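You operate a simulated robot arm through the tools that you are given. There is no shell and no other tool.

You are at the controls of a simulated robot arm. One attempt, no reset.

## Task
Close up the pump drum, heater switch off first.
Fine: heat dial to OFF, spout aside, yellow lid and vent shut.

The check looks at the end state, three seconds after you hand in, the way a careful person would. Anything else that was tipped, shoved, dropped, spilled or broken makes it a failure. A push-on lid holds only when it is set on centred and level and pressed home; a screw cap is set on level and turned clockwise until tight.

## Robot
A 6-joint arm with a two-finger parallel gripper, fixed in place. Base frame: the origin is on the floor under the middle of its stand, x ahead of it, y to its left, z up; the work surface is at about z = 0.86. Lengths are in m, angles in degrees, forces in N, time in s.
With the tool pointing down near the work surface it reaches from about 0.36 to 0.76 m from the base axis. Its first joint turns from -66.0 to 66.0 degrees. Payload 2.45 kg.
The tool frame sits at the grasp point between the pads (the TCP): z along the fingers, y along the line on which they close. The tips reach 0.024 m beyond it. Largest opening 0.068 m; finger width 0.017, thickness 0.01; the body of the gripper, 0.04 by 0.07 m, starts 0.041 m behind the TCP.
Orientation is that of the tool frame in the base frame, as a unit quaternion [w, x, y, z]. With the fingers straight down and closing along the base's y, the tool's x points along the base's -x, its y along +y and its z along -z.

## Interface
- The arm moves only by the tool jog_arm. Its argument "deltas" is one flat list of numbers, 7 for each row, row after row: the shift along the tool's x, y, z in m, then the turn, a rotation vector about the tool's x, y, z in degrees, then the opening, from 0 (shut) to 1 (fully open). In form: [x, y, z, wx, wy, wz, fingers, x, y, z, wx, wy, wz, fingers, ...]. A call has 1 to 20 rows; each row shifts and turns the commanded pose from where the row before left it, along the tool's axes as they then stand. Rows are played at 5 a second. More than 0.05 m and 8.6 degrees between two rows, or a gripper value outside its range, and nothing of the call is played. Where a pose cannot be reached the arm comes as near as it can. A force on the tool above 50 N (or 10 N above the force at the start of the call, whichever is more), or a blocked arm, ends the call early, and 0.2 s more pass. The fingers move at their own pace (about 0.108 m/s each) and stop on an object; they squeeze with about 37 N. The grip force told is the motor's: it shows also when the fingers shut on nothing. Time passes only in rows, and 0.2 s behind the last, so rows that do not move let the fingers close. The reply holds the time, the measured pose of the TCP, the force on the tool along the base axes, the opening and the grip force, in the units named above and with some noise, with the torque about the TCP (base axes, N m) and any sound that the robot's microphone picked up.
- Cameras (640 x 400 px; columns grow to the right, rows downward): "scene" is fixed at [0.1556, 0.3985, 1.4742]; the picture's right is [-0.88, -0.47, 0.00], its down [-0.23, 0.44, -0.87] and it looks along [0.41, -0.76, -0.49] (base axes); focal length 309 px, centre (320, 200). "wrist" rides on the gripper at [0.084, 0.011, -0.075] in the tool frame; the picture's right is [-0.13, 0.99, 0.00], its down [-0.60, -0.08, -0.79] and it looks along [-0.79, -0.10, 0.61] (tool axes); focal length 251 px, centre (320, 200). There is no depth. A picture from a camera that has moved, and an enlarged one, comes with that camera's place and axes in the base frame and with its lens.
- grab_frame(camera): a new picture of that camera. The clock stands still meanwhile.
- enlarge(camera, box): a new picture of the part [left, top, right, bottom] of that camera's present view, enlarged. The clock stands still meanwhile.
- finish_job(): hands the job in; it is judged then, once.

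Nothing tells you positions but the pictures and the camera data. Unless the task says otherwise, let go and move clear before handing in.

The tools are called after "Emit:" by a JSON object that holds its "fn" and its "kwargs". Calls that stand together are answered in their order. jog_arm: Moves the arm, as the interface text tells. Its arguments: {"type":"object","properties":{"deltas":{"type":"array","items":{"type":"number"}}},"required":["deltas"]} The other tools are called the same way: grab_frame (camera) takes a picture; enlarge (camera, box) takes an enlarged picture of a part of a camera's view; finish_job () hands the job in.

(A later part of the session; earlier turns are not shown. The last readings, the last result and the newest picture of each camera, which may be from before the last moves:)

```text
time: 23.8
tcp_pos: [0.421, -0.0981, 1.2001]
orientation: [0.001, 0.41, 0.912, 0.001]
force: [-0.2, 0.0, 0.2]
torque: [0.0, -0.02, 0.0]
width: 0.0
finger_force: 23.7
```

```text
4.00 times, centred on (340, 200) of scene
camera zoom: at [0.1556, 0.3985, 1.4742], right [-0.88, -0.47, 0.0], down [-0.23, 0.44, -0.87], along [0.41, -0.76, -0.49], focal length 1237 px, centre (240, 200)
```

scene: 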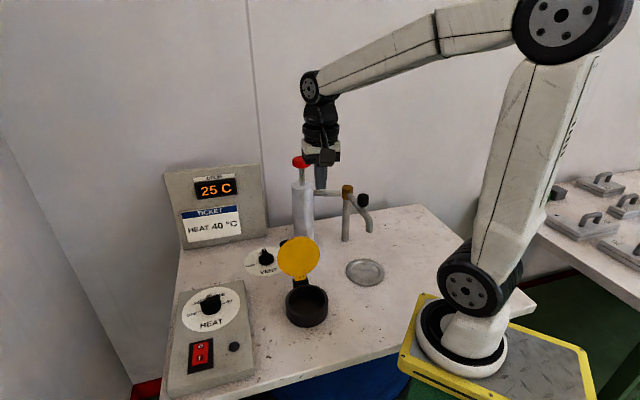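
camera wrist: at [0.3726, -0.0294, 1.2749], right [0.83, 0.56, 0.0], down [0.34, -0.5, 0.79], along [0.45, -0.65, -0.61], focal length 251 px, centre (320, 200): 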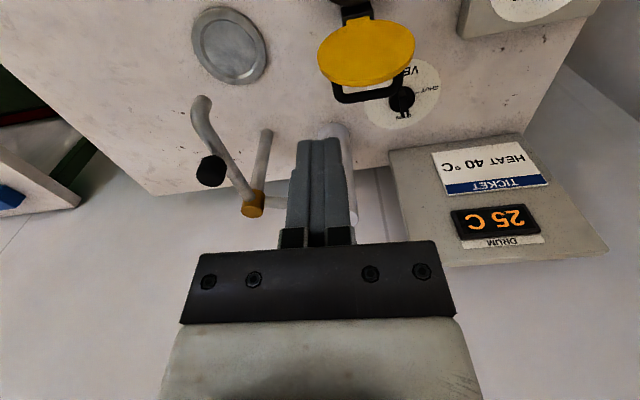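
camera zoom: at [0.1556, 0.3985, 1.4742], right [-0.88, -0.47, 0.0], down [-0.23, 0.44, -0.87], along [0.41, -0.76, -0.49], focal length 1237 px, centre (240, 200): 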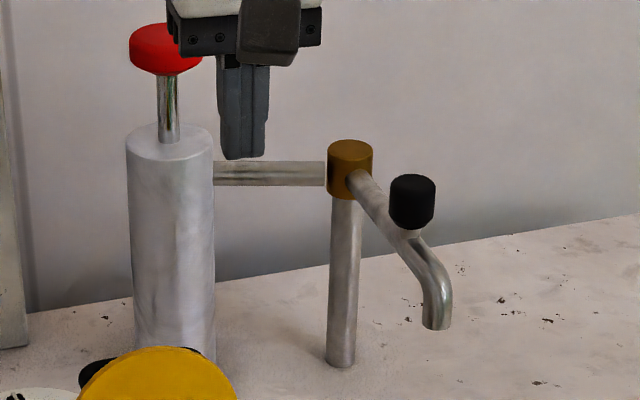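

The spout pivot is at about (0.464, -0.346), the arm points at 135° directly over the tray, and the knob is at about (0.389, -0.271, 1.073). I'll move to the near (+x+y) side of the knob at height, turned so the camera sits radially outward.

Emit:
{"fn": "jog_arm", "kwargs": {"deltas": [-0.0302, -0.0209, 0, 0, 0, 0, 0, -0.0302, -0.0209, 0, 0, 0, 0, 0, -0.0302, -0.0209, 0, 0, 0, 0, 0, -0.0302, -0.0209, 0, 0, 0, 0, 0, 0, 0, 0, 0, 0, 6.9, 0, 0, 0, 0, 0, 0, 6.9, 0, 0, 0, 0, 0, 0, 6.9, 0, 0, 0, 0, 0, 0, 6.9, 0, 0, 0, 0, 0, 0, 0, 0]}}

Emit:
{"fn": "grab_frame", "kwargs": {"camera": "wrist"}}

Emit:
{"fn": "grab_frame", "kwargs": {"camera": "scene"}}

```text
time: 25.8
tcp_pos: [0.4384, -0.2449, 1.1997]
orientation: [0.001, 0.614, 0.789, 0.001]
force: [0.2, -0.3, 0.0]
torque: [0.0, 0.0, -0.02]
width: 0.0
finger_force: 23.7
```

```text
taken
camera wrist: at [0.4293, -0.1611, 1.2748], right [0.99, 0.12, 0.0], down [0.07, -0.61, 0.79], along [0.09, -0.79, -0.61], focal length 251 px, centre (320, 200)
```

wrist: 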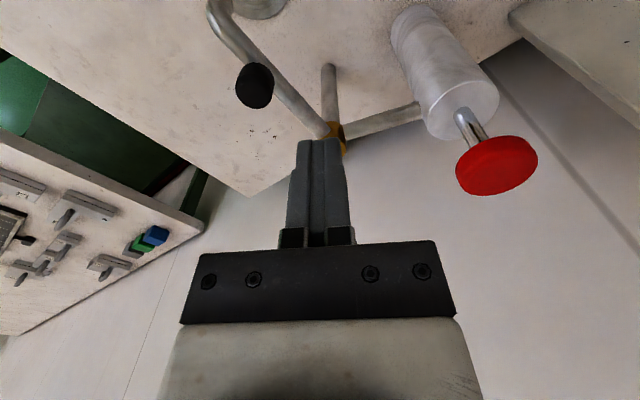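

```text
taken
```

scene: 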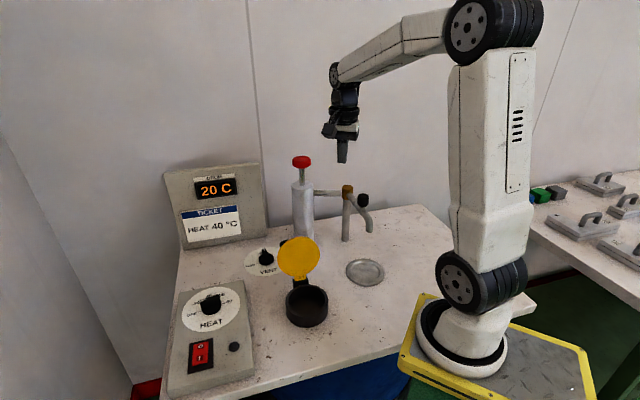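

Clear air around the tool here; the knob is about 56 mm to the push side. I'll descend so the fingertips are level with the knob's base.

Emit:
{"fn": "jog_arm", "kwargs": {"deltas": [0, 0, 0.041, 0, 0, 0, 0, 0, 0, 0.041, 0, 0, 0, 0, 0, 0, 0.041, 0, 0, 0, 0, 0, 0, 0, 0, 0, 0, 0]}}

Emit:
{"fn": "grab_frame", "kwargs": {"camera": "wrist"}}

Emit:
{"fn": "enlarge", "kwargs": {"camera": "scene", "box": [280, 130, 400, 250]}}

```text
time: 26.8
tcp_pos: [0.441, -0.2449, 1.0771]
orientation: [0.0, 0.614, 0.79, 0.001]
force: [-0.9, -0.5, 0.3]
torque: [-0.01, 0.04, -0.03]
width: 0.0
finger_force: 23.6
```

```text
taken
camera wrist: at [0.4297, -0.1611, 1.1515], right [0.99, 0.12, 0.0], down [0.07, -0.61, 0.79], along [0.1, -0.79, -0.61], focal length 251 px, centre (320, 200)
```

wrist: 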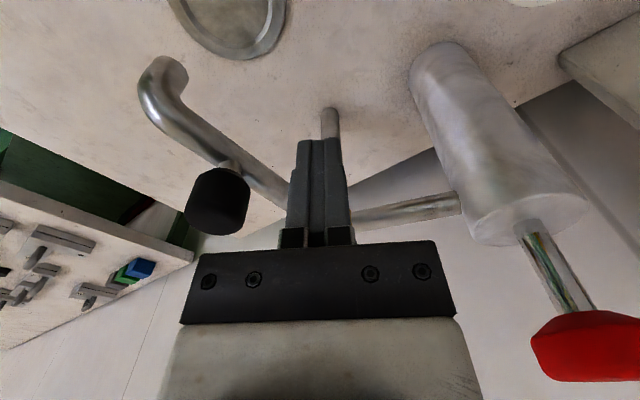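

```text
3.33 times, centred on (340, 190) of scene
camera zoom: at [0.1556, 0.3985, 1.4742], right [-0.88, -0.47, 0.0], down [-0.23, 0.44, -0.87], along [0.41, -0.76, -0.49], focal length 1031 px, centre (253, 233)
```

zoom: 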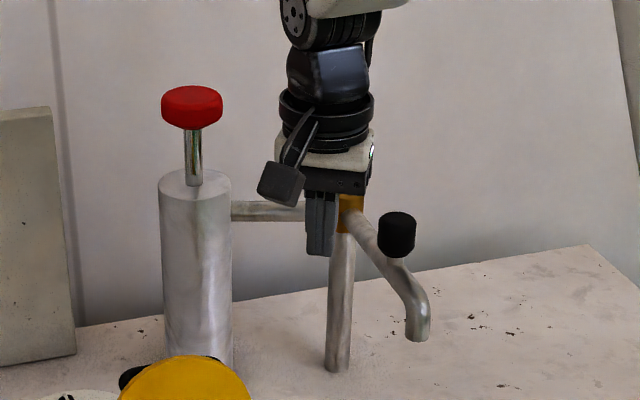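

The fingertips are level beside the knob. I'll sweep counter-clockwise around the pivot, turning with the arc, first a short stretch to make contact.

Emit:
{"fn": "jog_arm", "kwargs": {"deltas": [-0.001, -0.0139, 0, 0, 0, -8, 0, -0.001, -0.0139, 0, 0, 0, -8, 0, -0.001, -0.0139, 0, 0, 0, -8, 0, -0.001, -0.0139, 0, 0, 0, -8, 0]}}

Emit:
{"fn": "grab_frame", "kwargs": {"camera": "wrist"}}

Emit:
{"fn": "enlarge", "kwargs": {"camera": "scene", "box": [280, 130, 400, 250]}}

```text
time: 27.8
tcp_pos: [0.3912, -0.2739, 1.0758]
orientation: [0.002, 0.371, 0.929, 0.001]
force: [0.4, 0.4, 0.0]
torque: [-0.01, -0.03, -0.02]
width: 0.0001
finger_force: 23.4
```

```text
taken
camera wrist: at [0.3379, -0.2075, 1.1511], right [0.78, 0.63, 0.0], down [0.38, -0.47, 0.79], along [0.5, -0.62, -0.61], focal length 251 px, centre (320, 200)
```

wrist: 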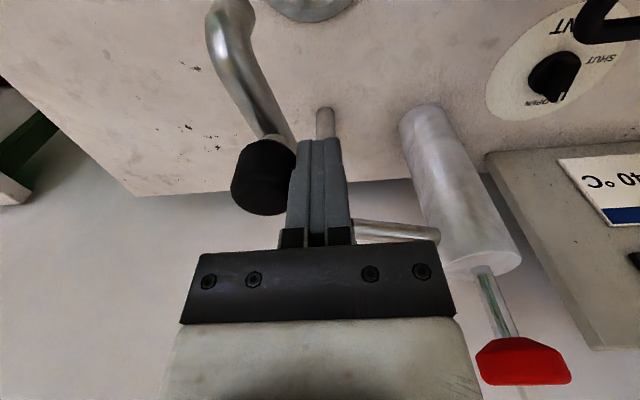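

```text
3.33 times, centred on (340, 190) of scene
camera zoom: at [0.1556, 0.3986, 1.4742], right [-0.88, -0.47, 0.0], down [-0.23, 0.44, -0.87], along [0.41, -0.76, -0.49], focal length 1031 px, centre (253, 233)
```

zoom: 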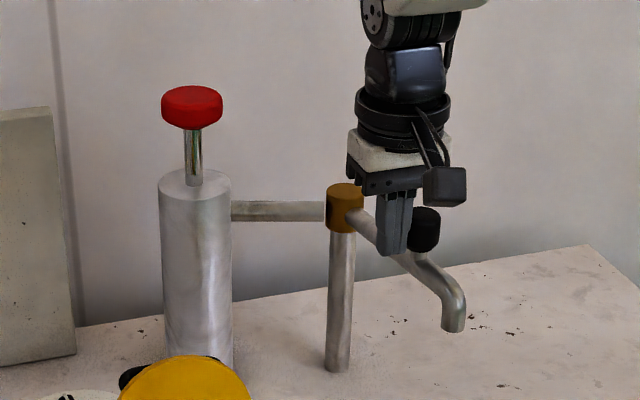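

The knob is being pushed smoothly and the spout has started to swing away from the tray. I'll continue along the arc.

Emit:
{"fn": "jog_arm", "kwargs": {"deltas": [-0.001, -0.0139, 0, 0, 0, -8, 0, -0.001, -0.0139, 0, 0, 0, -8, 0, -0.001, -0.0139, 0, 0, 0, -8, 0, -0.001, -0.0139, 0, 0, 0, -8, 0, -0.001, -0.0139, 0, 0, 0, -8, 0]}}

Emit:
{"fn": "grab_frame", "kwargs": {"camera": "wrist"}}

Emit:
{"fn": "grab_frame", "kwargs": {"camera": "scene"}}

```text
time: 29.0
tcp_pos: [0.3643, -0.3346, 1.0756]
orientation: [0.001, 0.031, 1.0, 0.001]
force: [-1.2, 0.5, 0.5]
torque: [0.01, 0.02, -0.02]
width: 0.0001
finger_force: 23.5
```

```text
taken
camera wrist: at [0.2805, -0.32, 1.1513], right [0.19, 0.98, 0.0], down [0.6, -0.12, 0.79], along [0.78, -0.15, -0.61], focal length 251 px, centre (320, 200)
```

wrist: 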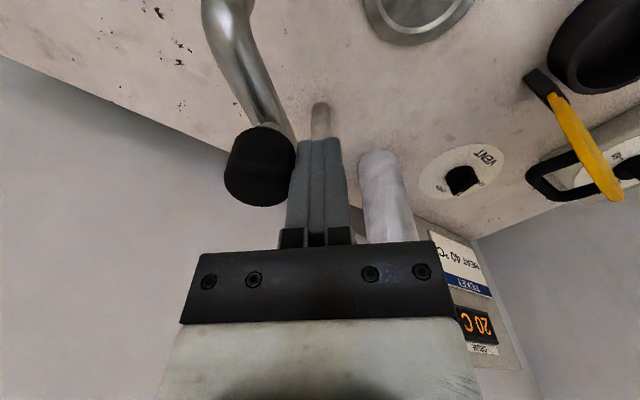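

```text
taken
```

scene: 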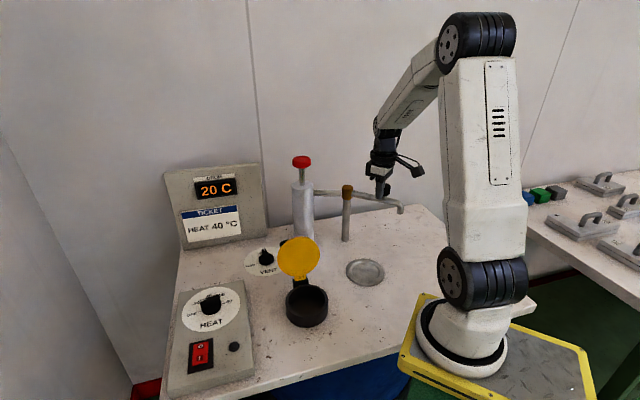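

The spout has swung about 55° and moves freely. I'll push another ~32° so it points clearly to the side, square to its pouring position.

Emit:
{"fn": "jog_arm", "kwargs": {"deltas": [-0.001, -0.0139, 0, 0, 0, -8, 0, -0.001, -0.0139, 0, 0, 0, -8, 0, -0.001, -0.0139, 0, 0, 0, -8, 0, -0.001, -0.0139, 0, 0, 0, -8, 0]}}

Emit:
{"fn": "grab_frame", "kwargs": {"camera": "scene"}}

Emit:
{"fn": "grab_frame", "kwargs": {"camera": "wrist"}}

```text
time: 30.0
tcp_pos: [0.3708, -0.3807, 1.0754]
orientation: [-0.003, -0.238, 0.971, 0.014]
force: [-10.3, 19.6, 15.1]
torque: [-0.24, 0.0, -0.18]
width: 0.0
finger_force: 24.3
stopped in row 4: the force on the tool passed its limit at 62 N (the readings are from after the stop); the commanded pose is now the measured one
```

```text
taken
```

scene: 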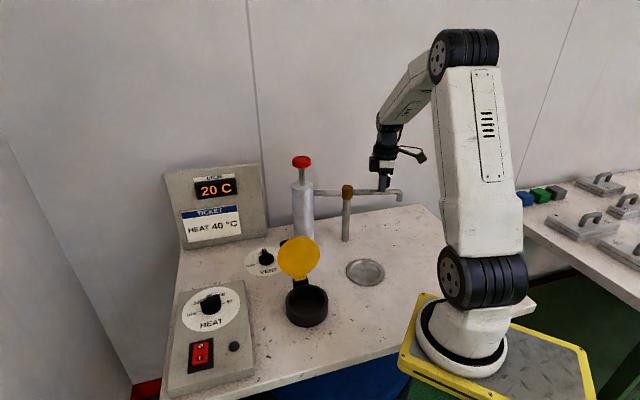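

```text
taken
camera wrist: at [0.2925, -0.4119, 1.151], right [-0.34, 0.94, 0.03], down [0.58, 0.19, 0.79], along [0.74, 0.29, -0.61], focal length 251 px, centre (320, 200)
```

wrist: 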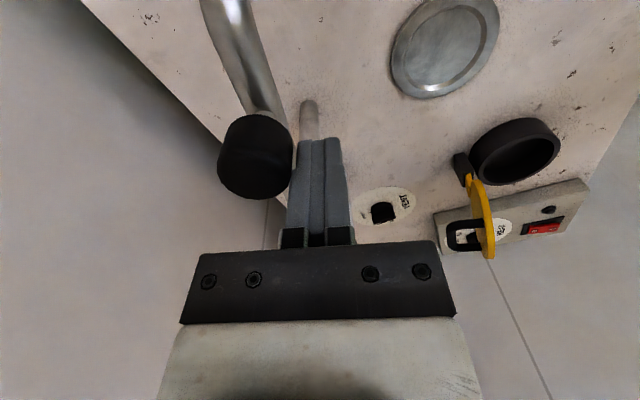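

The spout met its end stop, now swung roughly 80–85° aside. I'll back off gently from it and lift clear.

Emit:
{"fn": "jog_arm", "kwargs": {"deltas": [0, 0.006, 0, 0, 0, 0, 0, 0, 0.012, 0, 0, 0, 0, 0, 0, 0.012, 0, 0, 0, 0, 0, 0, 0, -0.04, 0, 0, 0, 0, 0, 0, -0.04, 0, 0, 0, 0, 0, 0, -0.04, 0, 0, 0, 0, 0, 0, 0, 0, 0, 0, 0]}}

Emit:
{"fn": "grab_frame", "kwargs": {"camera": "wrist"}}

Emit:
{"fn": "enlarge", "kwargs": {"camera": "scene", "box": [260, 140, 430, 290]}}

```text
time: 31.6
tcp_pos: [0.3606, -0.3584, 1.1965]
orientation: [-0.003, -0.238, 0.971, 0.013]
force: [0.0, -0.5, -0.4]
torque: [0.0, -0.01, 0.02]
width: 0.0
finger_force: 23.5
```

```text
taken
camera wrist: at [0.2818, -0.389, 1.2723], right [-0.34, 0.94, 0.03], down [0.58, 0.19, 0.79], along [0.74, 0.29, -0.61], focal length 251 px, centre (320, 200)
```

wrist: 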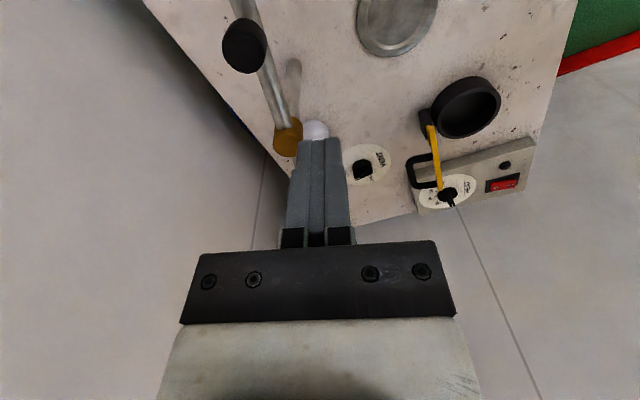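

```text
2.67 times, centred on (345, 215) of scene
camera zoom: at [0.1556, 0.3985, 1.4742], right [-0.88, -0.47, 0.0], down [-0.23, 0.44, -0.87], along [0.41, -0.76, -0.49], focal length 825 px, centre (253, 160)
```

zoom: 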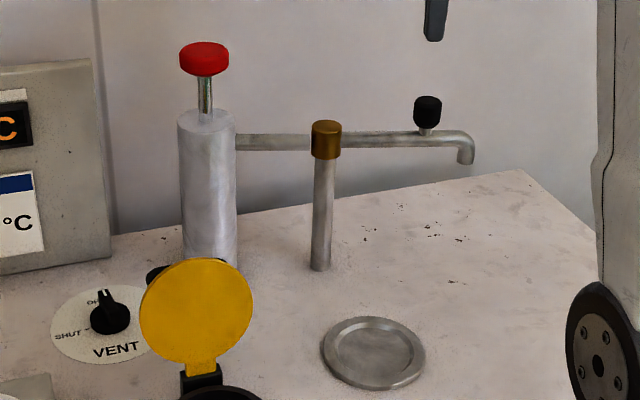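

The spout now points to the side, in line with the pump pipe and well off the tray. Next the lid; I'll look at it edge-on from here.

Emit:
{"fn": "enlarge", "kwargs": {"camera": "wrist", "box": [380, 60, 540, 220]}}

```text
2.50 times, centred on (460, 140) of wrist
camera zoom: at [0.2818, -0.389, 1.2723], right [-0.34, 0.94, 0.03], down [0.58, 0.19, 0.79], along [0.74, 0.29, -0.61], focal length 629 px, centre (-30, 350)
```

zoom: 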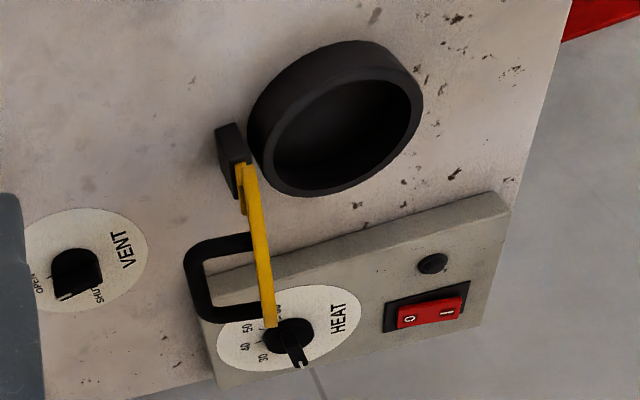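

The lid stands open at about 105° with its hinge near (0.475, -0.092, 0.905), and its handle crossbar sticks out behind at about (0.525, -0.14, 0.957). I'll level the tool, move high to the space behind the handle, and turn so the camera stays out of the way.

Emit:
{"fn": "jog_arm", "kwargs": {"deltas": [0, 0, 0, 1.5, 0, 0, 0, -0.0433, 0.0123, 0, 0, 0, 0, 0, -0.0433, 0.0123, 0, 0, 0, 0, 0, -0.0433, 0.0123, 0, 0, 0, 0, 0, -0.0433, 0.0123, 0, 0, 0, 0, 0, -0.0433, 0.0123, 0, 0, 0, 0, 0, -0.0433, 0.0123, 0, 0, 0, 0, 0, 0, 0, 0, 0, 0, -5.8, 0, 0, 0, 0, 0, 0, -5.8, 0, 0, 0, 0, 0, 0, -5.8, 0, 0, 0, 0, 0, 0, 0, 0]}}

Emit:
{"fn": "grab_frame", "kwargs": {"camera": "wrist"}}

Emit:
{"fn": "grab_frame", "kwargs": {"camera": "scene"}}

```text
time: 34.0
tcp_pos: [0.5576, -0.173, 1.1946]
orientation: [0.0, -0.382, 0.924, 0.0]
force: [0.8, -0.4, 0.2]
torque: [0.01, -0.01, -0.01]
width: 0.0
finger_force: 23.3
```

```text
taken
camera wrist: at [0.4893, -0.225, 1.2698], right [-0.61, 0.79, 0.0], down [0.48, 0.37, 0.79], along [0.63, 0.48, -0.61], focal length 251 px, centre (320, 200)
```

wrist: 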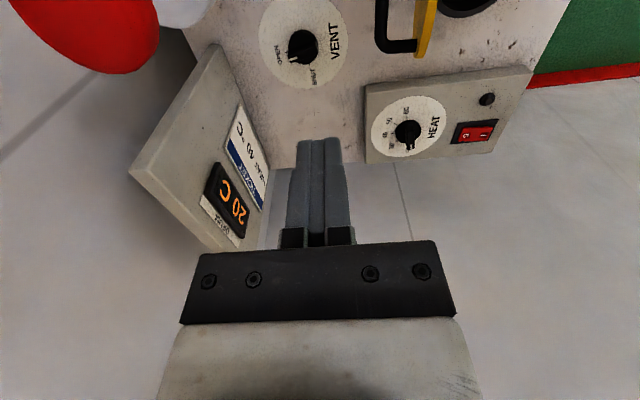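

```text
taken
```

scene: 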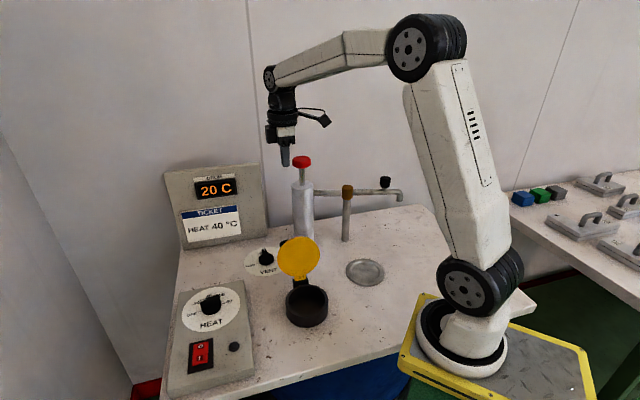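

Emit:
{"fn": "enlarge", "kwargs": {"camera": "wrist", "box": [240, 0, 480, 150]}}

Emit:
{"fn": "enlarge", "kwargs": {"camera": "scene", "box": [230, 140, 350, 340]}}

```text
2.67 times, centred on (360, 75) of wrist
camera zoom: at [0.4893, -0.225, 1.2698], right [-0.61, 0.79, 0.0], down [0.48, 0.37, 0.79], along [0.63, 0.48, -0.61], focal length 670 px, centre (213, 533)
```

zoom: 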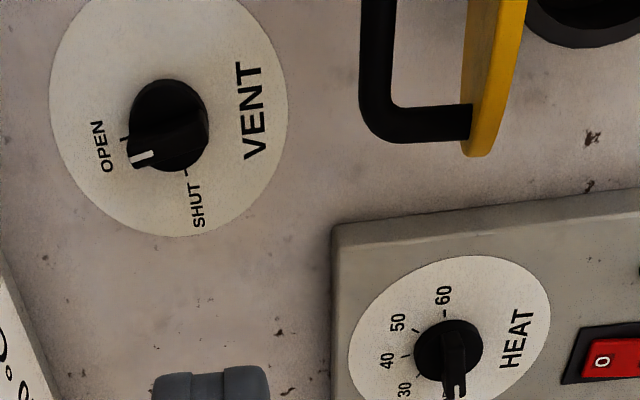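

```text
2.00 times, centred on (290, 240) of scene
camera zoom: at [0.1556, 0.3985, 1.4742], right [-0.88, -0.47, 0.0], down [-0.23, 0.44, -0.87], along [0.41, -0.76, -0.49], focal length 619 px, centre (380, 120)
```

zoom: 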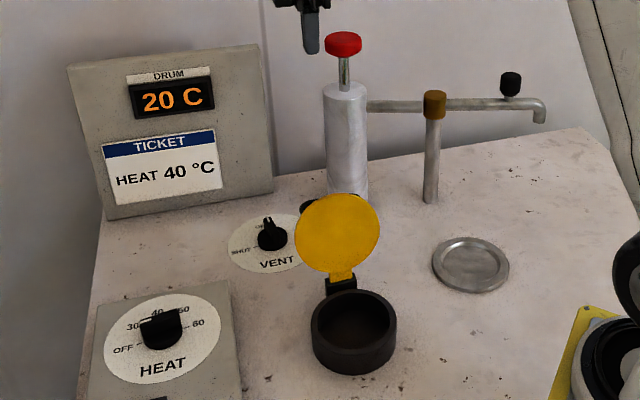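

The vent knob is well clear, and my tool is centred behind the handle with about 4 cm gap. I'll lower straight down to tip height about 0.945.

Emit:
{"fn": "jog_arm", "kwargs": {"deltas": [0, 0, 0.045, 0, 0, 0, 0, 0, 0, 0.045, 0, 0, 0, 0, 0, 0, 0.045, 0, 0, 0, 0, 0, 0, 0.045, 0, 0, 0, 0, 0, 0, 0.044, 0, 0, 0, 0, 0, 0, 0, 0, 0, 0, 0]}}

Emit:
{"fn": "grab_frame", "kwargs": {"camera": "wrist"}}

Emit:
{"fn": "enlarge", "kwargs": {"camera": "scene", "box": [230, 140, 390, 340]}}

```text
time: 35.4
tcp_pos: [0.5585, -0.1725, 0.9727]
orientation: [0.001, -0.382, 0.924, -0.001]
force: [0.2, 0.5, -0.2]
torque: [0.04, -0.01, -0.01]
width: 0.0002
finger_force: 23.5
```

```text
taken
camera wrist: at [0.4911, -0.2244, 1.0484], right [-0.61, 0.79, 0.0], down [0.48, 0.37, 0.79], along [0.63, 0.48, -0.61], focal length 251 px, centre (320, 200)
```

wrist: 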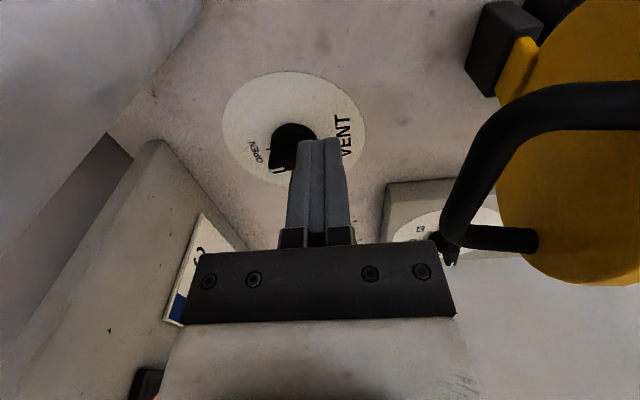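

```text
2.00 times, centred on (310, 240) of scene
camera zoom: at [0.1556, 0.3985, 1.4742], right [-0.88, -0.47, 0.0], down [-0.23, 0.44, -0.87], along [0.41, -0.76, -0.49], focal length 619 px, centre (340, 120)
```

zoom: 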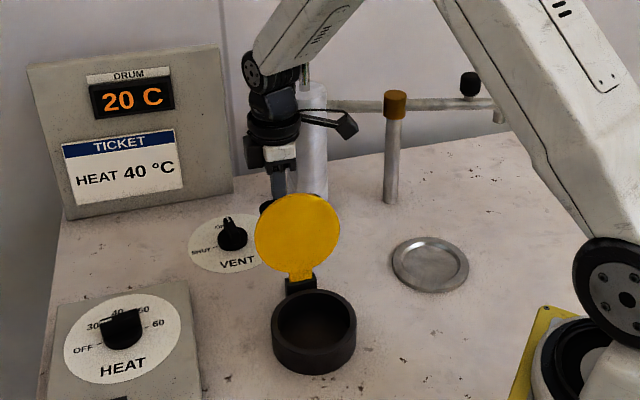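

The fingertips are behind the crossbar with the lid between me and the neck. I'll push toward the neck in small steps.

Emit:
{"fn": "jog_arm", "kwargs": {"deltas": [0, 0.01, 0.008, 0, 0, 0, 0, 0, 0.012, 0, 0, 0, 0, 0, 0, 0.012, 0, 0, 0, 0, 0, 0, 0.012, 0, 0, 0, 0, 0, 0, 0.01, 0, 0, 0, 0, 0]}}

Emit:
{"fn": "grab_frame", "kwargs": {"camera": "wrist"}}

Emit:
{"fn": "enlarge", "kwargs": {"camera": "scene", "box": [230, 190, 390, 340]}}

```text
time: 36.6
tcp_pos: [0.5168, -0.1325, 0.9626]
orientation: [0.0, -0.382, 0.924, -0.001]
force: [0.5, -1.0, 0.8]
torque: [0.03, -0.01, 0.01]
width: 0.0001
finger_force: 24.0
```

```text
taken
camera wrist: at [0.4499, -0.1844, 1.0385], right [-0.61, 0.79, 0.0], down [0.48, 0.37, 0.79], along [0.63, 0.48, -0.61], focal length 251 px, centre (320, 200)
```

wrist: 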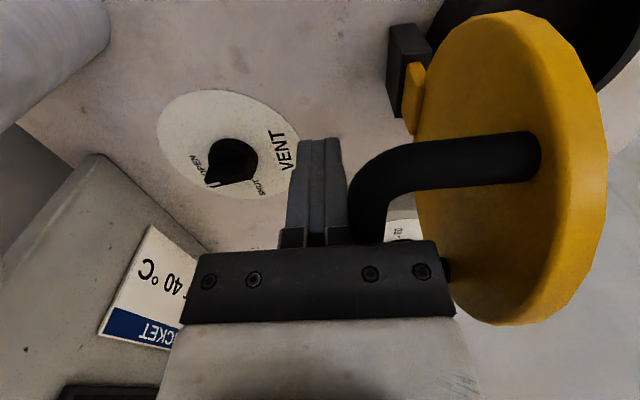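

```text
2.67 times, centred on (310, 265) of scene
camera zoom: at [0.1556, 0.3985, 1.4742], right [-0.88, -0.47, 0.0], down [-0.23, 0.44, -0.87], along [0.41, -0.76, -0.49], focal length 825 px, centre (347, 27)
```

zoom: 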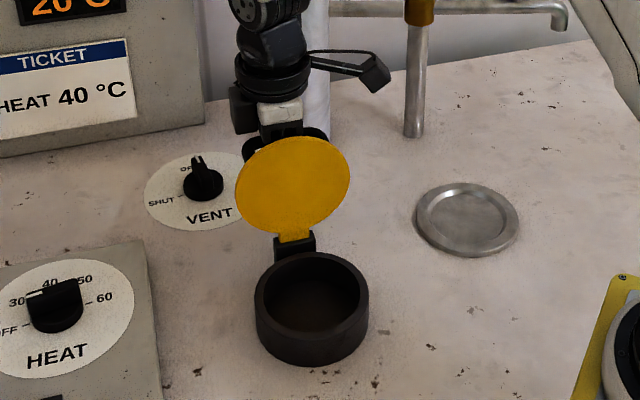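

The lid is being pushed and is about upright. I'll continue in small steps.

Emit:
{"fn": "jog_arm", "kwargs": {"deltas": [0, 0.012, 0, 0, 0, 0, 0, 0, 0.012, 0, 0, 0, 0, 0, 0, 0.012, 0, 0, 0, 0, 0]}}

Emit:
{"fn": "grab_frame", "kwargs": {"camera": "wrist"}}

Emit:
{"fn": "enlarge", "kwargs": {"camera": "scene", "box": [230, 190, 390, 340]}}

```text
time: 37.4
tcp_pos: [0.4923, -0.1096, 0.9647]
orientation: [0.003, -0.382, 0.924, -0.002]
force: [-0.4, -2.0, 27.1]
torque: [0.66, -0.04, 0.06]
width: 0.0
finger_force: 23.8
```

```text
taken
camera wrist: at [0.4246, -0.1603, 1.0407], right [-0.61, 0.79, -0.01], down [0.48, 0.37, 0.8], along [0.63, 0.48, -0.61], focal length 251 px, centre (320, 200)
```

wrist: 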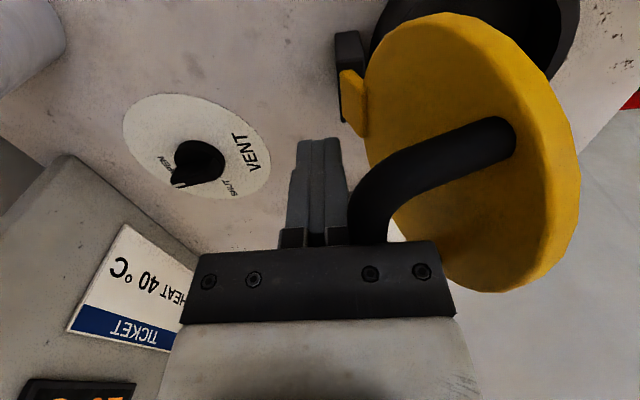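

```text
2.67 times, centred on (310, 265) of scene
camera zoom: at [0.1551, 0.3985, 1.4742], right [-0.88, -0.47, 0.0], down [-0.23, 0.44, -0.87], along [0.41, -0.76, -0.49], focal length 825 px, centre (347, 27)
```

zoom: 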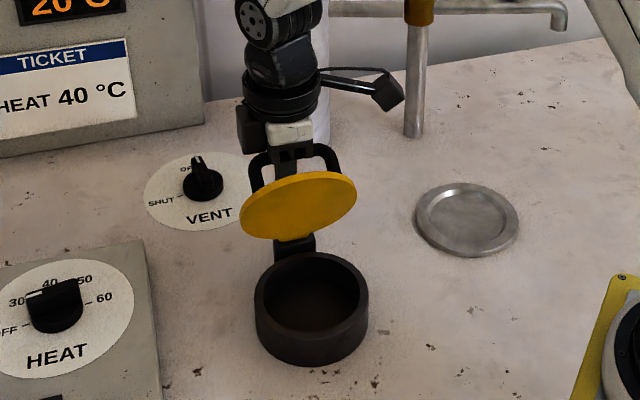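

The lid is past vertical (about 60°), but the crossbar has risen under the gripper body, giving 27 N upward. I'll raise the tool 2 cm to relieve that and then continue.

Emit:
{"fn": "jog_arm", "kwargs": {"deltas": [0, 0, -0.01, 0, 0, 0, 0, 0, 0, -0.012, 0, 0, 0, 0, 0, 0, 0, 0, 0, 0, 0]}}

Emit:
{"fn": "grab_frame", "kwargs": {"camera": "wrist"}}

Emit:
{"fn": "enlarge", "kwargs": {"camera": "scene", "box": [230, 190, 390, 340]}}

```text
time: 38.2
tcp_pos: [0.4918, -0.1085, 0.9855]
orientation: [-0.001, -0.382, 0.924, 0.0]
force: [0.4, 0.1, -0.8]
torque: [0.0, 0.03, 0.0]
width: 0.0001
finger_force: 23.0
```

```text
taken
camera wrist: at [0.4242, -0.16, 1.0608], right [-0.61, 0.79, 0.0], down [0.48, 0.37, 0.79], along [0.63, 0.48, -0.61], focal length 251 px, centre (320, 200)
```

wrist: 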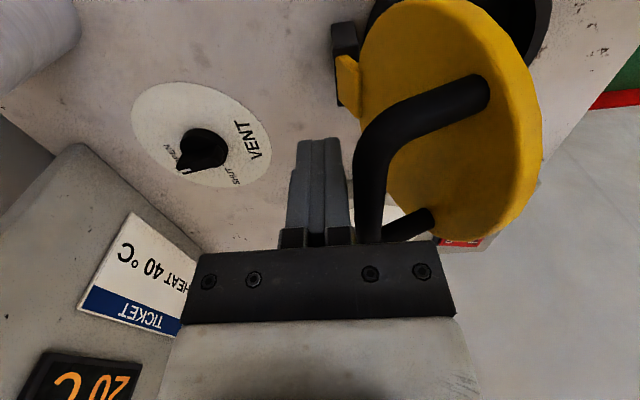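

```text
2.67 times, centred on (310, 265) of scene
camera zoom: at [0.1556, 0.3985, 1.4742], right [-0.88, -0.47, 0.0], down [-0.23, 0.44, -0.87], along [0.41, -0.76, -0.49], focal length 825 px, centre (347, 27)
```

zoom: 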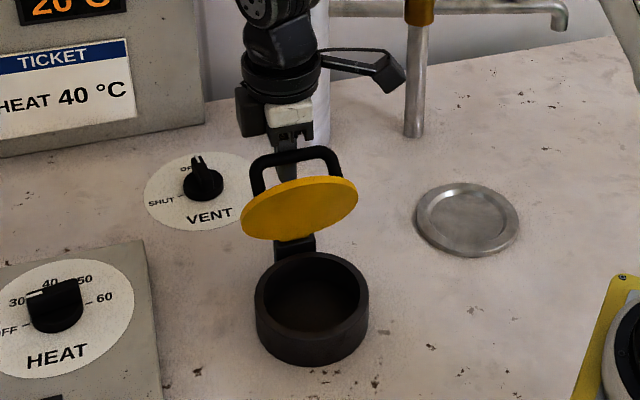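

No force now and the lid holds its angle by hinge friction. I'll keep pushing toward the neck at this height.

Emit:
{"fn": "jog_arm", "kwargs": {"deltas": [0, 0.012, 0, 0, 0, 0, 0, 0, 0.012, 0, 0, 0, 0, 0, 0, 0.012, 0, 0, 0, 0, 0]}}

Emit:
{"fn": "grab_frame", "kwargs": {"camera": "wrist"}}

Emit:
{"fn": "enlarge", "kwargs": {"camera": "scene", "box": [230, 190, 390, 340]}}

```text
time: 39.0
tcp_pos: [0.4658, -0.082, 0.9842]
orientation: [0.0, -0.382, 0.924, -0.001]
force: [-0.8, -0.4, 0.8]
torque: [-0.02, 0.03, 0.01]
width: 0.0
finger_force: 23.8
```

```text
taken
camera wrist: at [0.3987, -0.1343, 1.0596], right [-0.61, 0.79, 0.0], down [0.48, 0.37, 0.79], along [0.63, 0.48, -0.61], focal length 251 px, centre (320, 200)
```

wrist: 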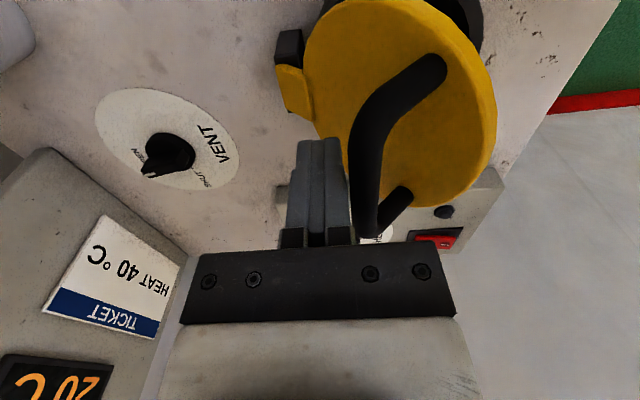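

```text
2.67 times, centred on (310, 265) of scene
camera zoom: at [0.1556, 0.3985, 1.4742], right [-0.88, -0.47, 0.0], down [-0.23, 0.44, -0.87], along [0.41, -0.76, -0.49], focal length 825 px, centre (347, 27)
```

zoom: 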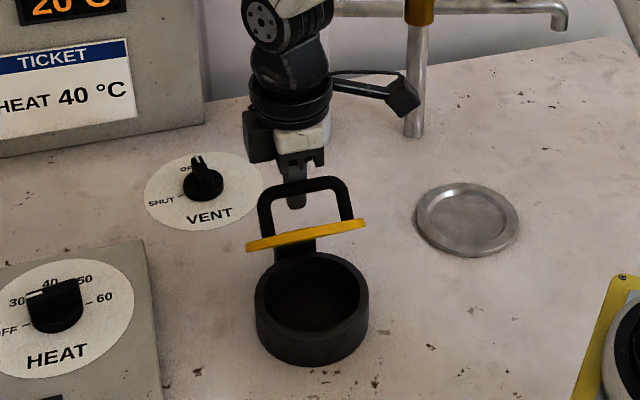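

The lid is around 35–40° from shut. Continuing the same push.

Emit:
{"fn": "jog_arm", "kwargs": {"deltas": [0, 0.012, 0, 0, 0, 0, 0, 0, 0.012, 0, 0, 0, 0, 0, 0, 0.01, 0, 0, 0, 0, 0]}}

Emit:
{"fn": "grab_frame", "kwargs": {"camera": "wrist"}}

Emit:
{"fn": "enlarge", "kwargs": {"camera": "scene", "box": [230, 190, 390, 340]}}

```text
time: 39.8
tcp_pos: [0.442, -0.0591, 0.9852]
orientation: [0.001, -0.382, 0.924, -0.001]
force: [0.7, 0.3, -0.7]
torque: [-0.02, 0.01, -0.02]
width: 0.0001
finger_force: 23.4
```

```text
taken
camera wrist: at [0.3751, -0.1105, 1.0608], right [-0.61, 0.79, 0.0], down [0.48, 0.37, 0.79], along [0.63, 0.48, -0.61], focal length 251 px, centre (320, 200)
```

wrist: 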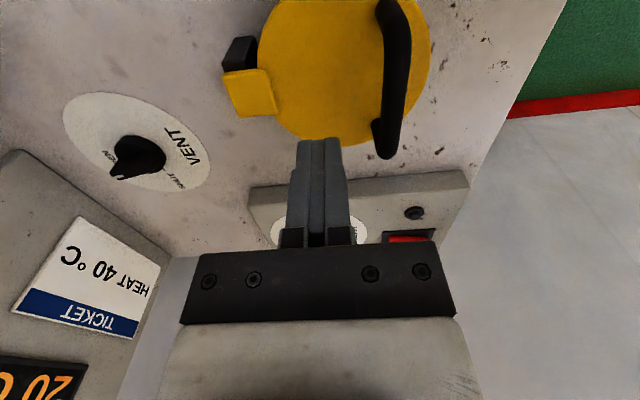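

```text
2.67 times, centred on (310, 265) of scene
camera zoom: at [0.1556, 0.3985, 1.4742], right [-0.88, -0.47, 0.0], down [-0.23, 0.44, -0.87], along [0.41, -0.76, -0.49], focal length 825 px, centre (347, 27)
```

zoom: 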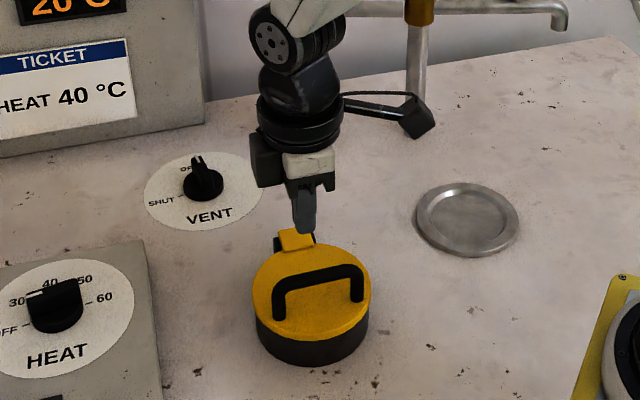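

The lid dropped shut onto the neck. I'll lift and look, then press it home in the middle.

Emit:
{"fn": "jog_arm", "kwargs": {"deltas": [0, 0, -0.04, 0, 0, 0, 0, 0.02, 0, -0.04, 0, 0, 0, 0, 0.03, 0, 0, 0, 0, 0, 0, 0.02, 0, 0, 0, 0, 0, 0, 0, 0, 0, 0, 0, 0, 0]}}

Emit:
{"fn": "grab_frame", "kwargs": {"camera": "wrist"}}

Emit:
{"fn": "enlarge", "kwargs": {"camera": "scene", "box": [260, 240, 350, 340]}}

```text
time: 41.0
tcp_pos: [0.3941, -0.1091, 1.0662]
orientation: [0.001, -0.382, 0.924, -0.001]
force: [0.3, 0.2, 0.5]
torque: [-0.02, 0.0, -0.02]
width: 0.0
finger_force: 24.1
```

```text
taken
camera wrist: at [0.3259, -0.1602, 1.1411], right [-0.61, 0.79, 0.0], down [0.48, 0.37, 0.79], along [0.63, 0.48, -0.61], focal length 251 px, centre (320, 200)
```

wrist: 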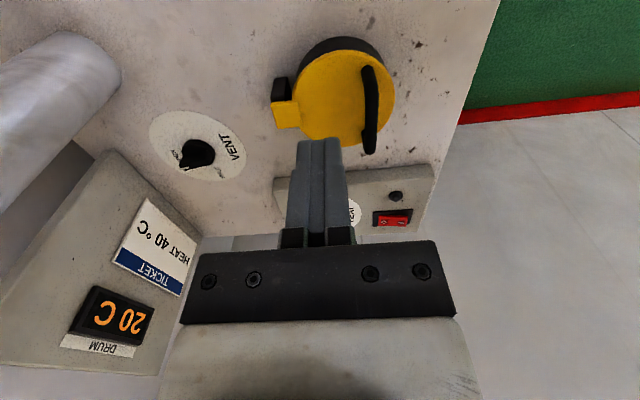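

```text
4.00 times, centred on (305, 290) of scene
camera zoom: at [0.1556, 0.3985, 1.4742], right [-0.88, -0.47, 0.0], down [-0.23, 0.44, -0.87], along [0.41, -0.76, -0.49], focal length 1237 px, centre (380, -160)
```

zoom: 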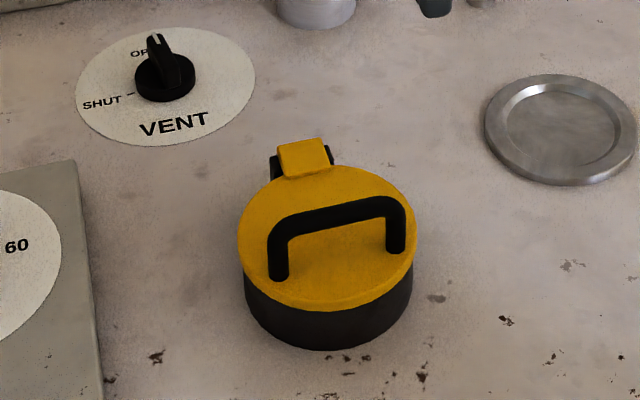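

Emit:
{"fn": "enlarge", "kwargs": {"camera": "wrist", "box": [250, 20, 420, 170]}}

```text
2.67 times, centred on (335, 95) of wrist
camera zoom: at [0.3259, -0.1602, 1.1411], right [-0.61, 0.79, 0.0], down [0.48, 0.37, 0.79], along [0.63, 0.48, -0.61], focal length 670 px, centre (280, 480)
```

zoom: 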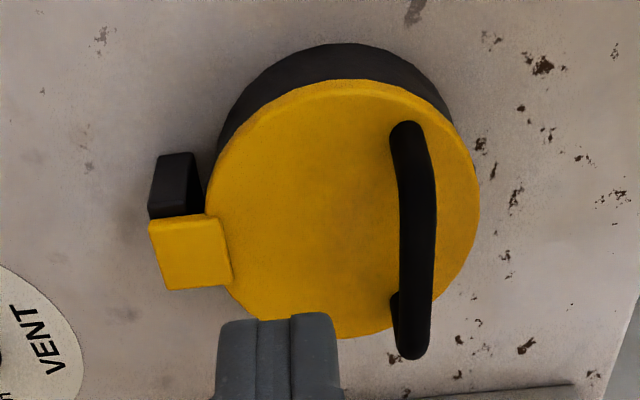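

The lid sits flush and level on the neck by eye. The handle crossbar top is near (0.418, -0.035, 0.94); I'll hover over it with closed fingers, then press down to be sure it is home.

Emit:
{"fn": "jog_arm", "kwargs": {"deltas": [-0.0348, 0.0173, 0, 0, 0, 0, 0, -0.0348, 0.0173, 0, 0, 0, 0, 0, 0, 0, 0.04, 0, 0, 0, 0, 0, 0, 0.04, 0, 0, 0, 0, 0, 0, 0, 0, 0, 0, 0]}}

Emit:
{"fn": "grab_frame", "kwargs": {"camera": "wrist"}}

Emit:
{"fn": "enlarge", "kwargs": {"camera": "scene", "box": [250, 220, 360, 340]}}

```text
time: 42.2
tcp_pos: [0.4164, -0.0343, 0.9853]
orientation: [0.0, -0.381, 0.925, -0.001]
force: [0.5, 0.3, -0.5]
torque: [0.01, -0.02, 0.01]
width: 0.0
finger_force: 23.4
```

```text
taken
camera wrist: at [0.3491, -0.0865, 1.061], right [-0.61, 0.79, 0.0], down [0.48, 0.37, 0.79], along [0.63, 0.48, -0.61], focal length 251 px, centre (320, 200)
```

wrist: 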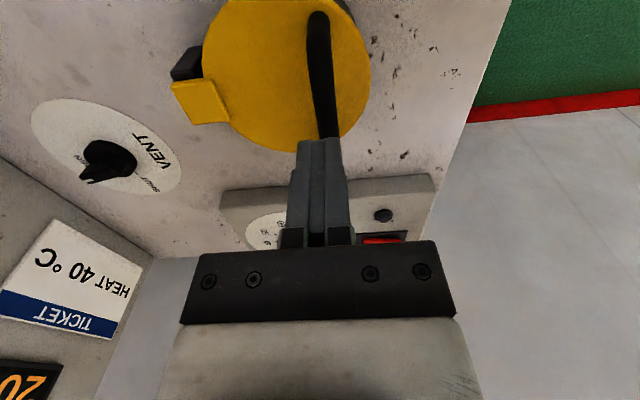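

```text
3.33 times, centred on (305, 280) of scene
camera zoom: at [0.1556, 0.3985, 1.4742], right [-0.88, -0.47, 0.0], down [-0.23, 0.44, -0.87], along [0.41, -0.76, -0.49], focal length 1031 px, centre (370, -67)
```

zoom: 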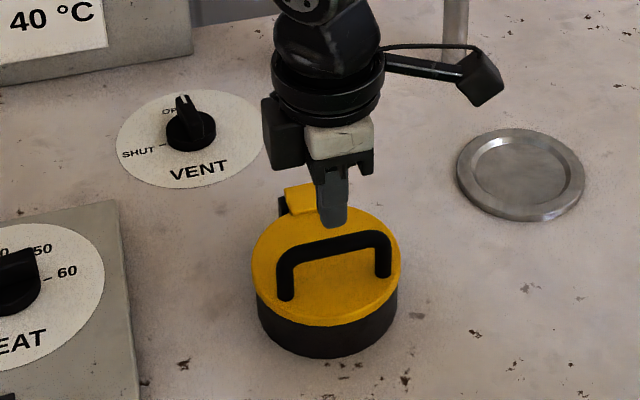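

The fingertip lines up over the crossbar about 1.5 cm above it. Now pressing down in small steps.

Emit:
{"fn": "jog_arm", "kwargs": {"deltas": [0, 0, 0.008, 0, 0, 0, 0, 0, 0, 0.004, 0, 0, 0, 0, 0, 0, 0.003, 0, 0, 0, 0, 0, 0, 0.003, 0, 0, 0, 0]}}

```text
time: 43.2
tcp_pos: [0.4177, -0.0353, 0.9682]
orientation: [0.001, -0.382, 0.924, -0.001]
force: [-9.6, 6.7, 27.8]
torque: [0.34, 0.22, 0.03]
width: 0.0
finger_force: 23.4
```

Contact at about 28 N. I'll press a little more to see whether it seats or clicks.

Emit:
{"fn": "jog_arm", "kwargs": {"deltas": [0, 0, 0.001, 0, 0, 0, 0, 0, 0, 0.001, 0, 0, 0, 0, 0, 0, 0, 0, 0, 0, 0]}}

Emit:
{"fn": "enlarge", "kwargs": {"camera": "scene", "box": [260, 240, 350, 340]}}

```text
time: 43.7
tcp_pos: [0.4188, -0.035, 0.9679]
orientation: [0.001, -0.381, 0.924, -0.001]
force: [-8.0, 0.6, 26.0]
torque: [0.23, 0.22, 0.06]
width: 0.0002
finger_force: 24.2
stopped in row 2: the force on the tool passed its limit at 53 N (the readings are from after the stop); the commanded pose is now the measured one
```

```text
4.00 times, centred on (305, 290) of scene
camera zoom: at [0.155, 0.3986, 1.4742], right [-0.88, -0.47, 0.0], down [-0.23, 0.44, -0.87], along [0.41, -0.76, -0.49], focal length 1237 px, centre (380, -160)
```

zoom: 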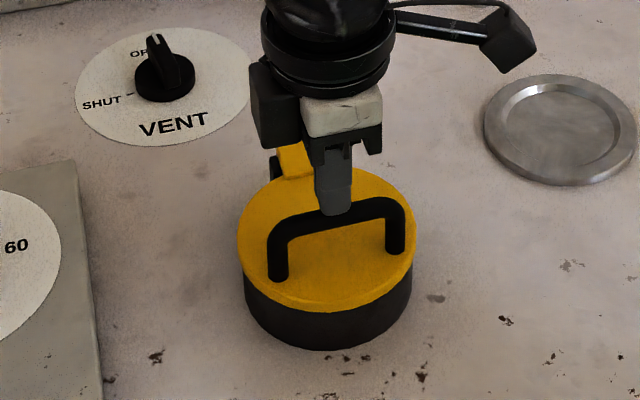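

The lid is solid under 50 N without moving, so it is home. I'll lift off and move above the vent dial (about (0.628, -0.149)), turning the tool to match its bar.

Emit:
{"fn": "jog_arm", "kwargs": {"deltas": [0, 0, -0.02, 0, 0, 0, 0, 0, 0, -0.035, 0, 0, 0, 0, 0, 0, -0.04, 0, 0, 0, 0, -0.0135, -0.044, 0, 0, 0, 0, 0, -0.0135, -0.044, 0, 0, 0, 0, 0, -0.0135, -0.044, 0, 0, 0, 0, 0, -0.0135, -0.044, 0, 0, 0, 0, 0, -0.0135, -0.044, 0, 0, 0, 0, 0, 0, 0, 0, 0, 0, 8.04, 1, 0, 0, 0, 0, 0, 8.04, 1, 0, 0, 0, 0, 0, 8.04, 1, 0, 0, 0, 0, 0, 8.04, 1, 0, 0, 0, 0, 0, 8.04, 1, 0, 0, 0, 0, 0, 8.04, 1, 0, 0, 0, 0, 0, 8.04, 1, 0, 0, 0, 0, 0, 8.04, 1, 0, 0, 0, 0, 0, 8.04, 1, 0, 0, 0, 0, 0, 8.04, 1]}}

Emit:
{"fn": "grab_frame", "kwargs": {"camera": "wrist"}}

Emit:
{"fn": "grab_frame", "kwargs": {"camera": "scene"}}

```text
time: 47.5
tcp_pos: [0.6214, -0.1435, 1.0615]
orientation: [0.001, 0.307, 0.952, 0.0]
force: [-0.5, -1.0, 0.1]
torque: [-0.02, -0.01, 0.02]
width: 0.0679
finger_force: 0.1
```

```text
taken
camera wrist: at [0.5586, -0.0858, 1.1378], right [0.68, 0.73, 0.0], down [0.44, -0.42, 0.79], along [0.58, -0.54, -0.61], focal length 251 px, centre (320, 200)
```

wrist: 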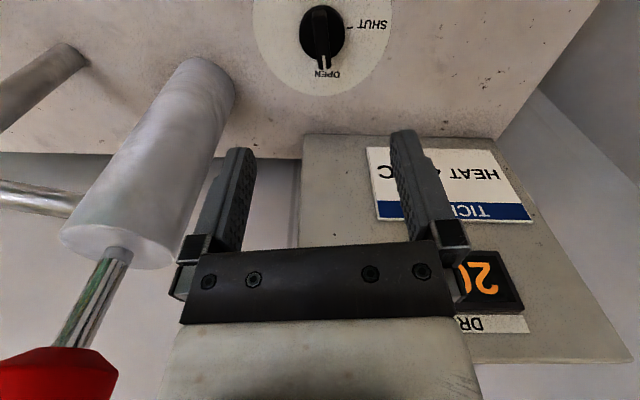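

```text
taken
```

scene: 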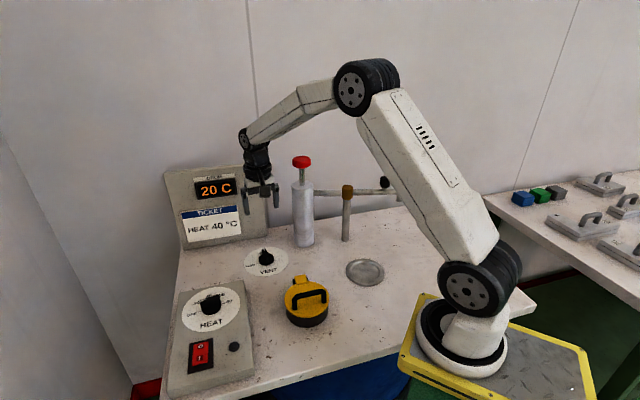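

Emit:
{"fn": "enlarge", "kwargs": {"camera": "wrist", "box": [240, 0, 400, 100]}}

Emit:
{"fn": "enlarge", "kwargs": {"camera": "scene", "box": [235, 235, 299, 285]}}

```text
4.00 times, centred on (320, 50) of wrist
camera zoom: at [0.5586, -0.0858, 1.1378], right [0.68, 0.73, 0.0], down [0.44, -0.42, 0.79], along [0.58, -0.54, -0.61], focal length 1006 px, centre (320, 800)
```

zoom: 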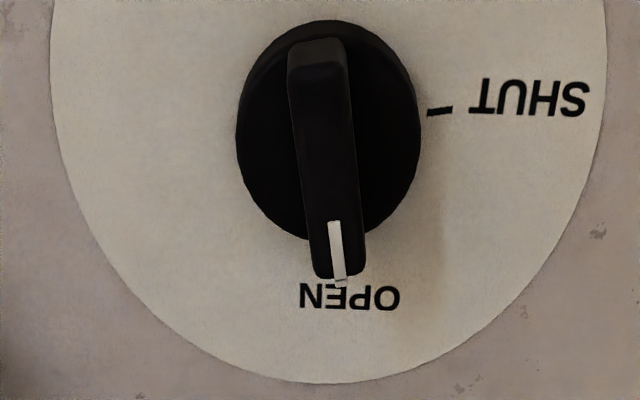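

```text
8.00 times, centred on (267, 260) of scene
camera zoom: at [0.1556, 0.3985, 1.4742], right [-0.88, -0.47, 0.0], down [-0.23, 0.44, -0.87], along [0.41, -0.76, -0.49], focal length 2475 px, centre (744, -280)
```

zoom: 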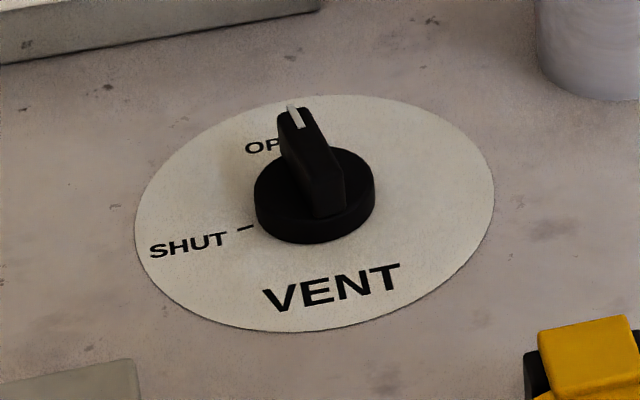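

The vent centre refines to about (0.628, -0.148) on the bench, with SHUT 90° counter-clockwise of OPEN. I'll shift 9 mm, and descend to just above the bar.

Emit:
{"fn": "jog_arm", "kwargs": {"deltas": [-0.009, 0.0007, 0.03, 0, 0, 0, 1, 0, 0, 0.045, 0, 0, 0, 1, 0, 0, 0.04, 0, 0, 0, 1, 0, 0, 0, 0, 0, 0, 1]}}

Emit:
{"fn": "enlarge", "kwargs": {"camera": "wrist", "box": [220, 20, 420, 180]}}

Emit:
{"fn": "enlarge", "kwargs": {"camera": "scene", "box": [225, 205, 315, 285]}}

```text
time: 48.5
tcp_pos: [0.6291, -0.1486, 0.946]
orientation: [0.001, 0.305, 0.952, 0.0]
force: [0.0, 0.4, -1.0]
torque: [-0.02, -0.02, -0.02]
width: 0.068
finger_force: 0.0
```

```text
2.50 times, centred on (320, 100) of wrist
camera zoom: at [0.5667, -0.0912, 1.0208], right [0.68, 0.73, 0.0], down [0.44, -0.41, 0.79], along [0.58, -0.54, -0.61], focal length 629 px, centre (320, 450)
```

zoom: 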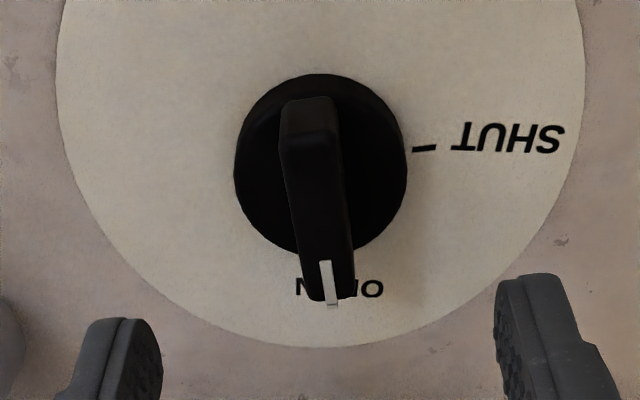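

```text
5.00 times, centred on (270, 245) of scene
camera zoom: at [0.1556, 0.3985, 1.4742], right [-0.88, -0.47, 0.0], down [-0.23, 0.44, -0.87], along [0.41, -0.76, -0.49], focal length 1547 px, centre (570, -25)
```

zoom: 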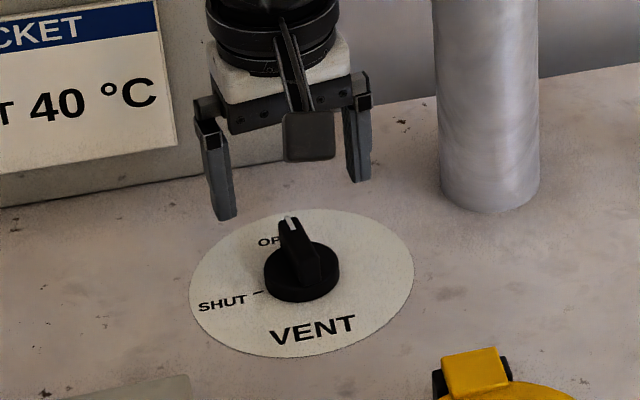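

Well centred over the vent bar. I'll descend so the tips are just above the knob base, as on the heat dial.

Emit:
{"fn": "jog_arm", "kwargs": {"deltas": [-0.0005, 0, 0.02, 0, 0, 0, 1, 0, 0, 0.015, 0, 0, 0, 1, 0, 0, 0.009, 0, 0, 0, 1, 0, 0, 0, 0, 0, 0, 1]}}

Emit:
{"fn": "enlarge", "kwargs": {"camera": "wrist", "box": [220, 20, 420, 200]}}

Emit:
{"fn": "enlarge", "kwargs": {"camera": "scene", "box": [225, 205, 315, 285]}}

```text
time: 49.5
tcp_pos: [0.6292, -0.1489, 0.902]
orientation: [0.0, 0.304, 0.953, 0.0]
force: [-0.3, -0.5, -0.1]
torque: [-0.02, 0.01, -0.01]
width: 0.0682
finger_force: 0.0
```

```text
2.22 times, centred on (320, 110) of wrist
camera zoom: at [0.5671, -0.0913, 0.9773], right [0.68, 0.73, 0.0], down [0.44, -0.41, 0.79], along [0.58, -0.54, -0.61], focal length 559 px, centre (320, 400)
```

zoom: 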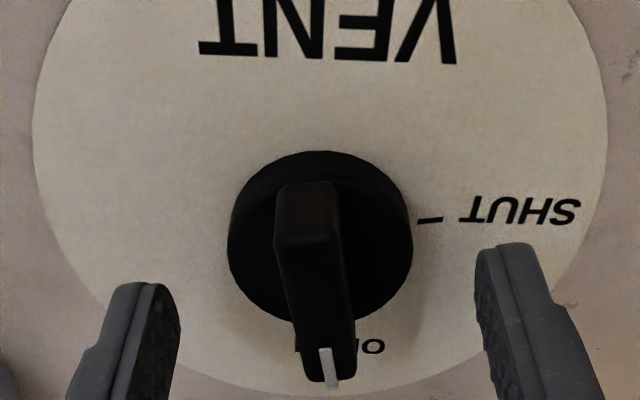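

```text
5.00 times, centred on (270, 245) of scene
camera zoom: at [0.1556, 0.3985, 1.4742], right [-0.88, -0.47, 0.0], down [-0.23, 0.44, -0.87], along [0.41, -0.76, -0.49], focal length 1547 px, centre (570, -25)
```

zoom: 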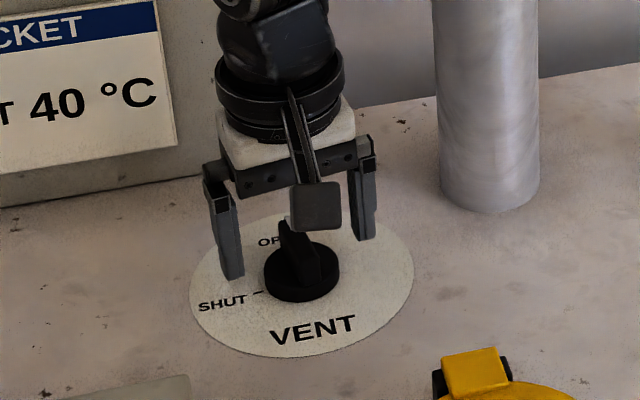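

The alignment matches the heat dial grip almost exactly, no contact force. Closing on the bar.

Emit:
{"fn": "jog_arm", "kwargs": {"deltas": [0, 0, 0, 0, 0, 0, 0.5, 0, 0, 0, 0, 0, 0, 0.2, 0, 0, 0, 0, 0, 0, 0, 0, 0, 0, 0, 0, 0, 0]}}

Emit:
{"fn": "enlarge", "kwargs": {"camera": "wrist", "box": [220, 20, 420, 200]}}

```text
time: 50.5
tcp_pos: [0.6307, -0.1494, 0.9018]
orientation: [0.001, 0.305, 0.952, -0.001]
force: [0.7, 0.6, -1.3]
torque: [-0.04, -0.09, 0.28]
width: 0.0127
finger_force: 33.3
```

```text
2.22 times, centred on (320, 110) of wrist
camera zoom: at [0.567, -0.0913, 0.9775], right [0.68, 0.73, 0.0], down [0.44, -0.41, 0.79], along [0.58, -0.54, -0.61], focal length 559 px, centre (320, 400)
```

zoom: 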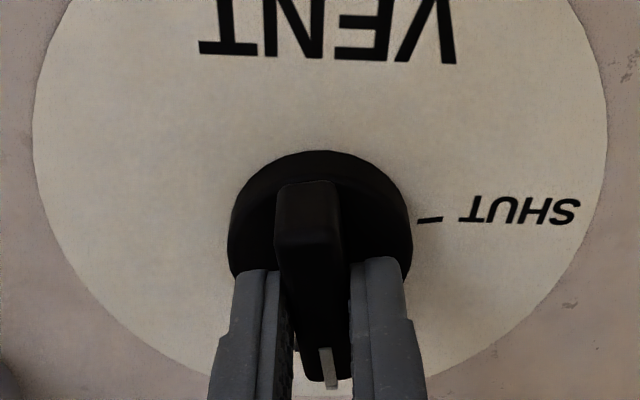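

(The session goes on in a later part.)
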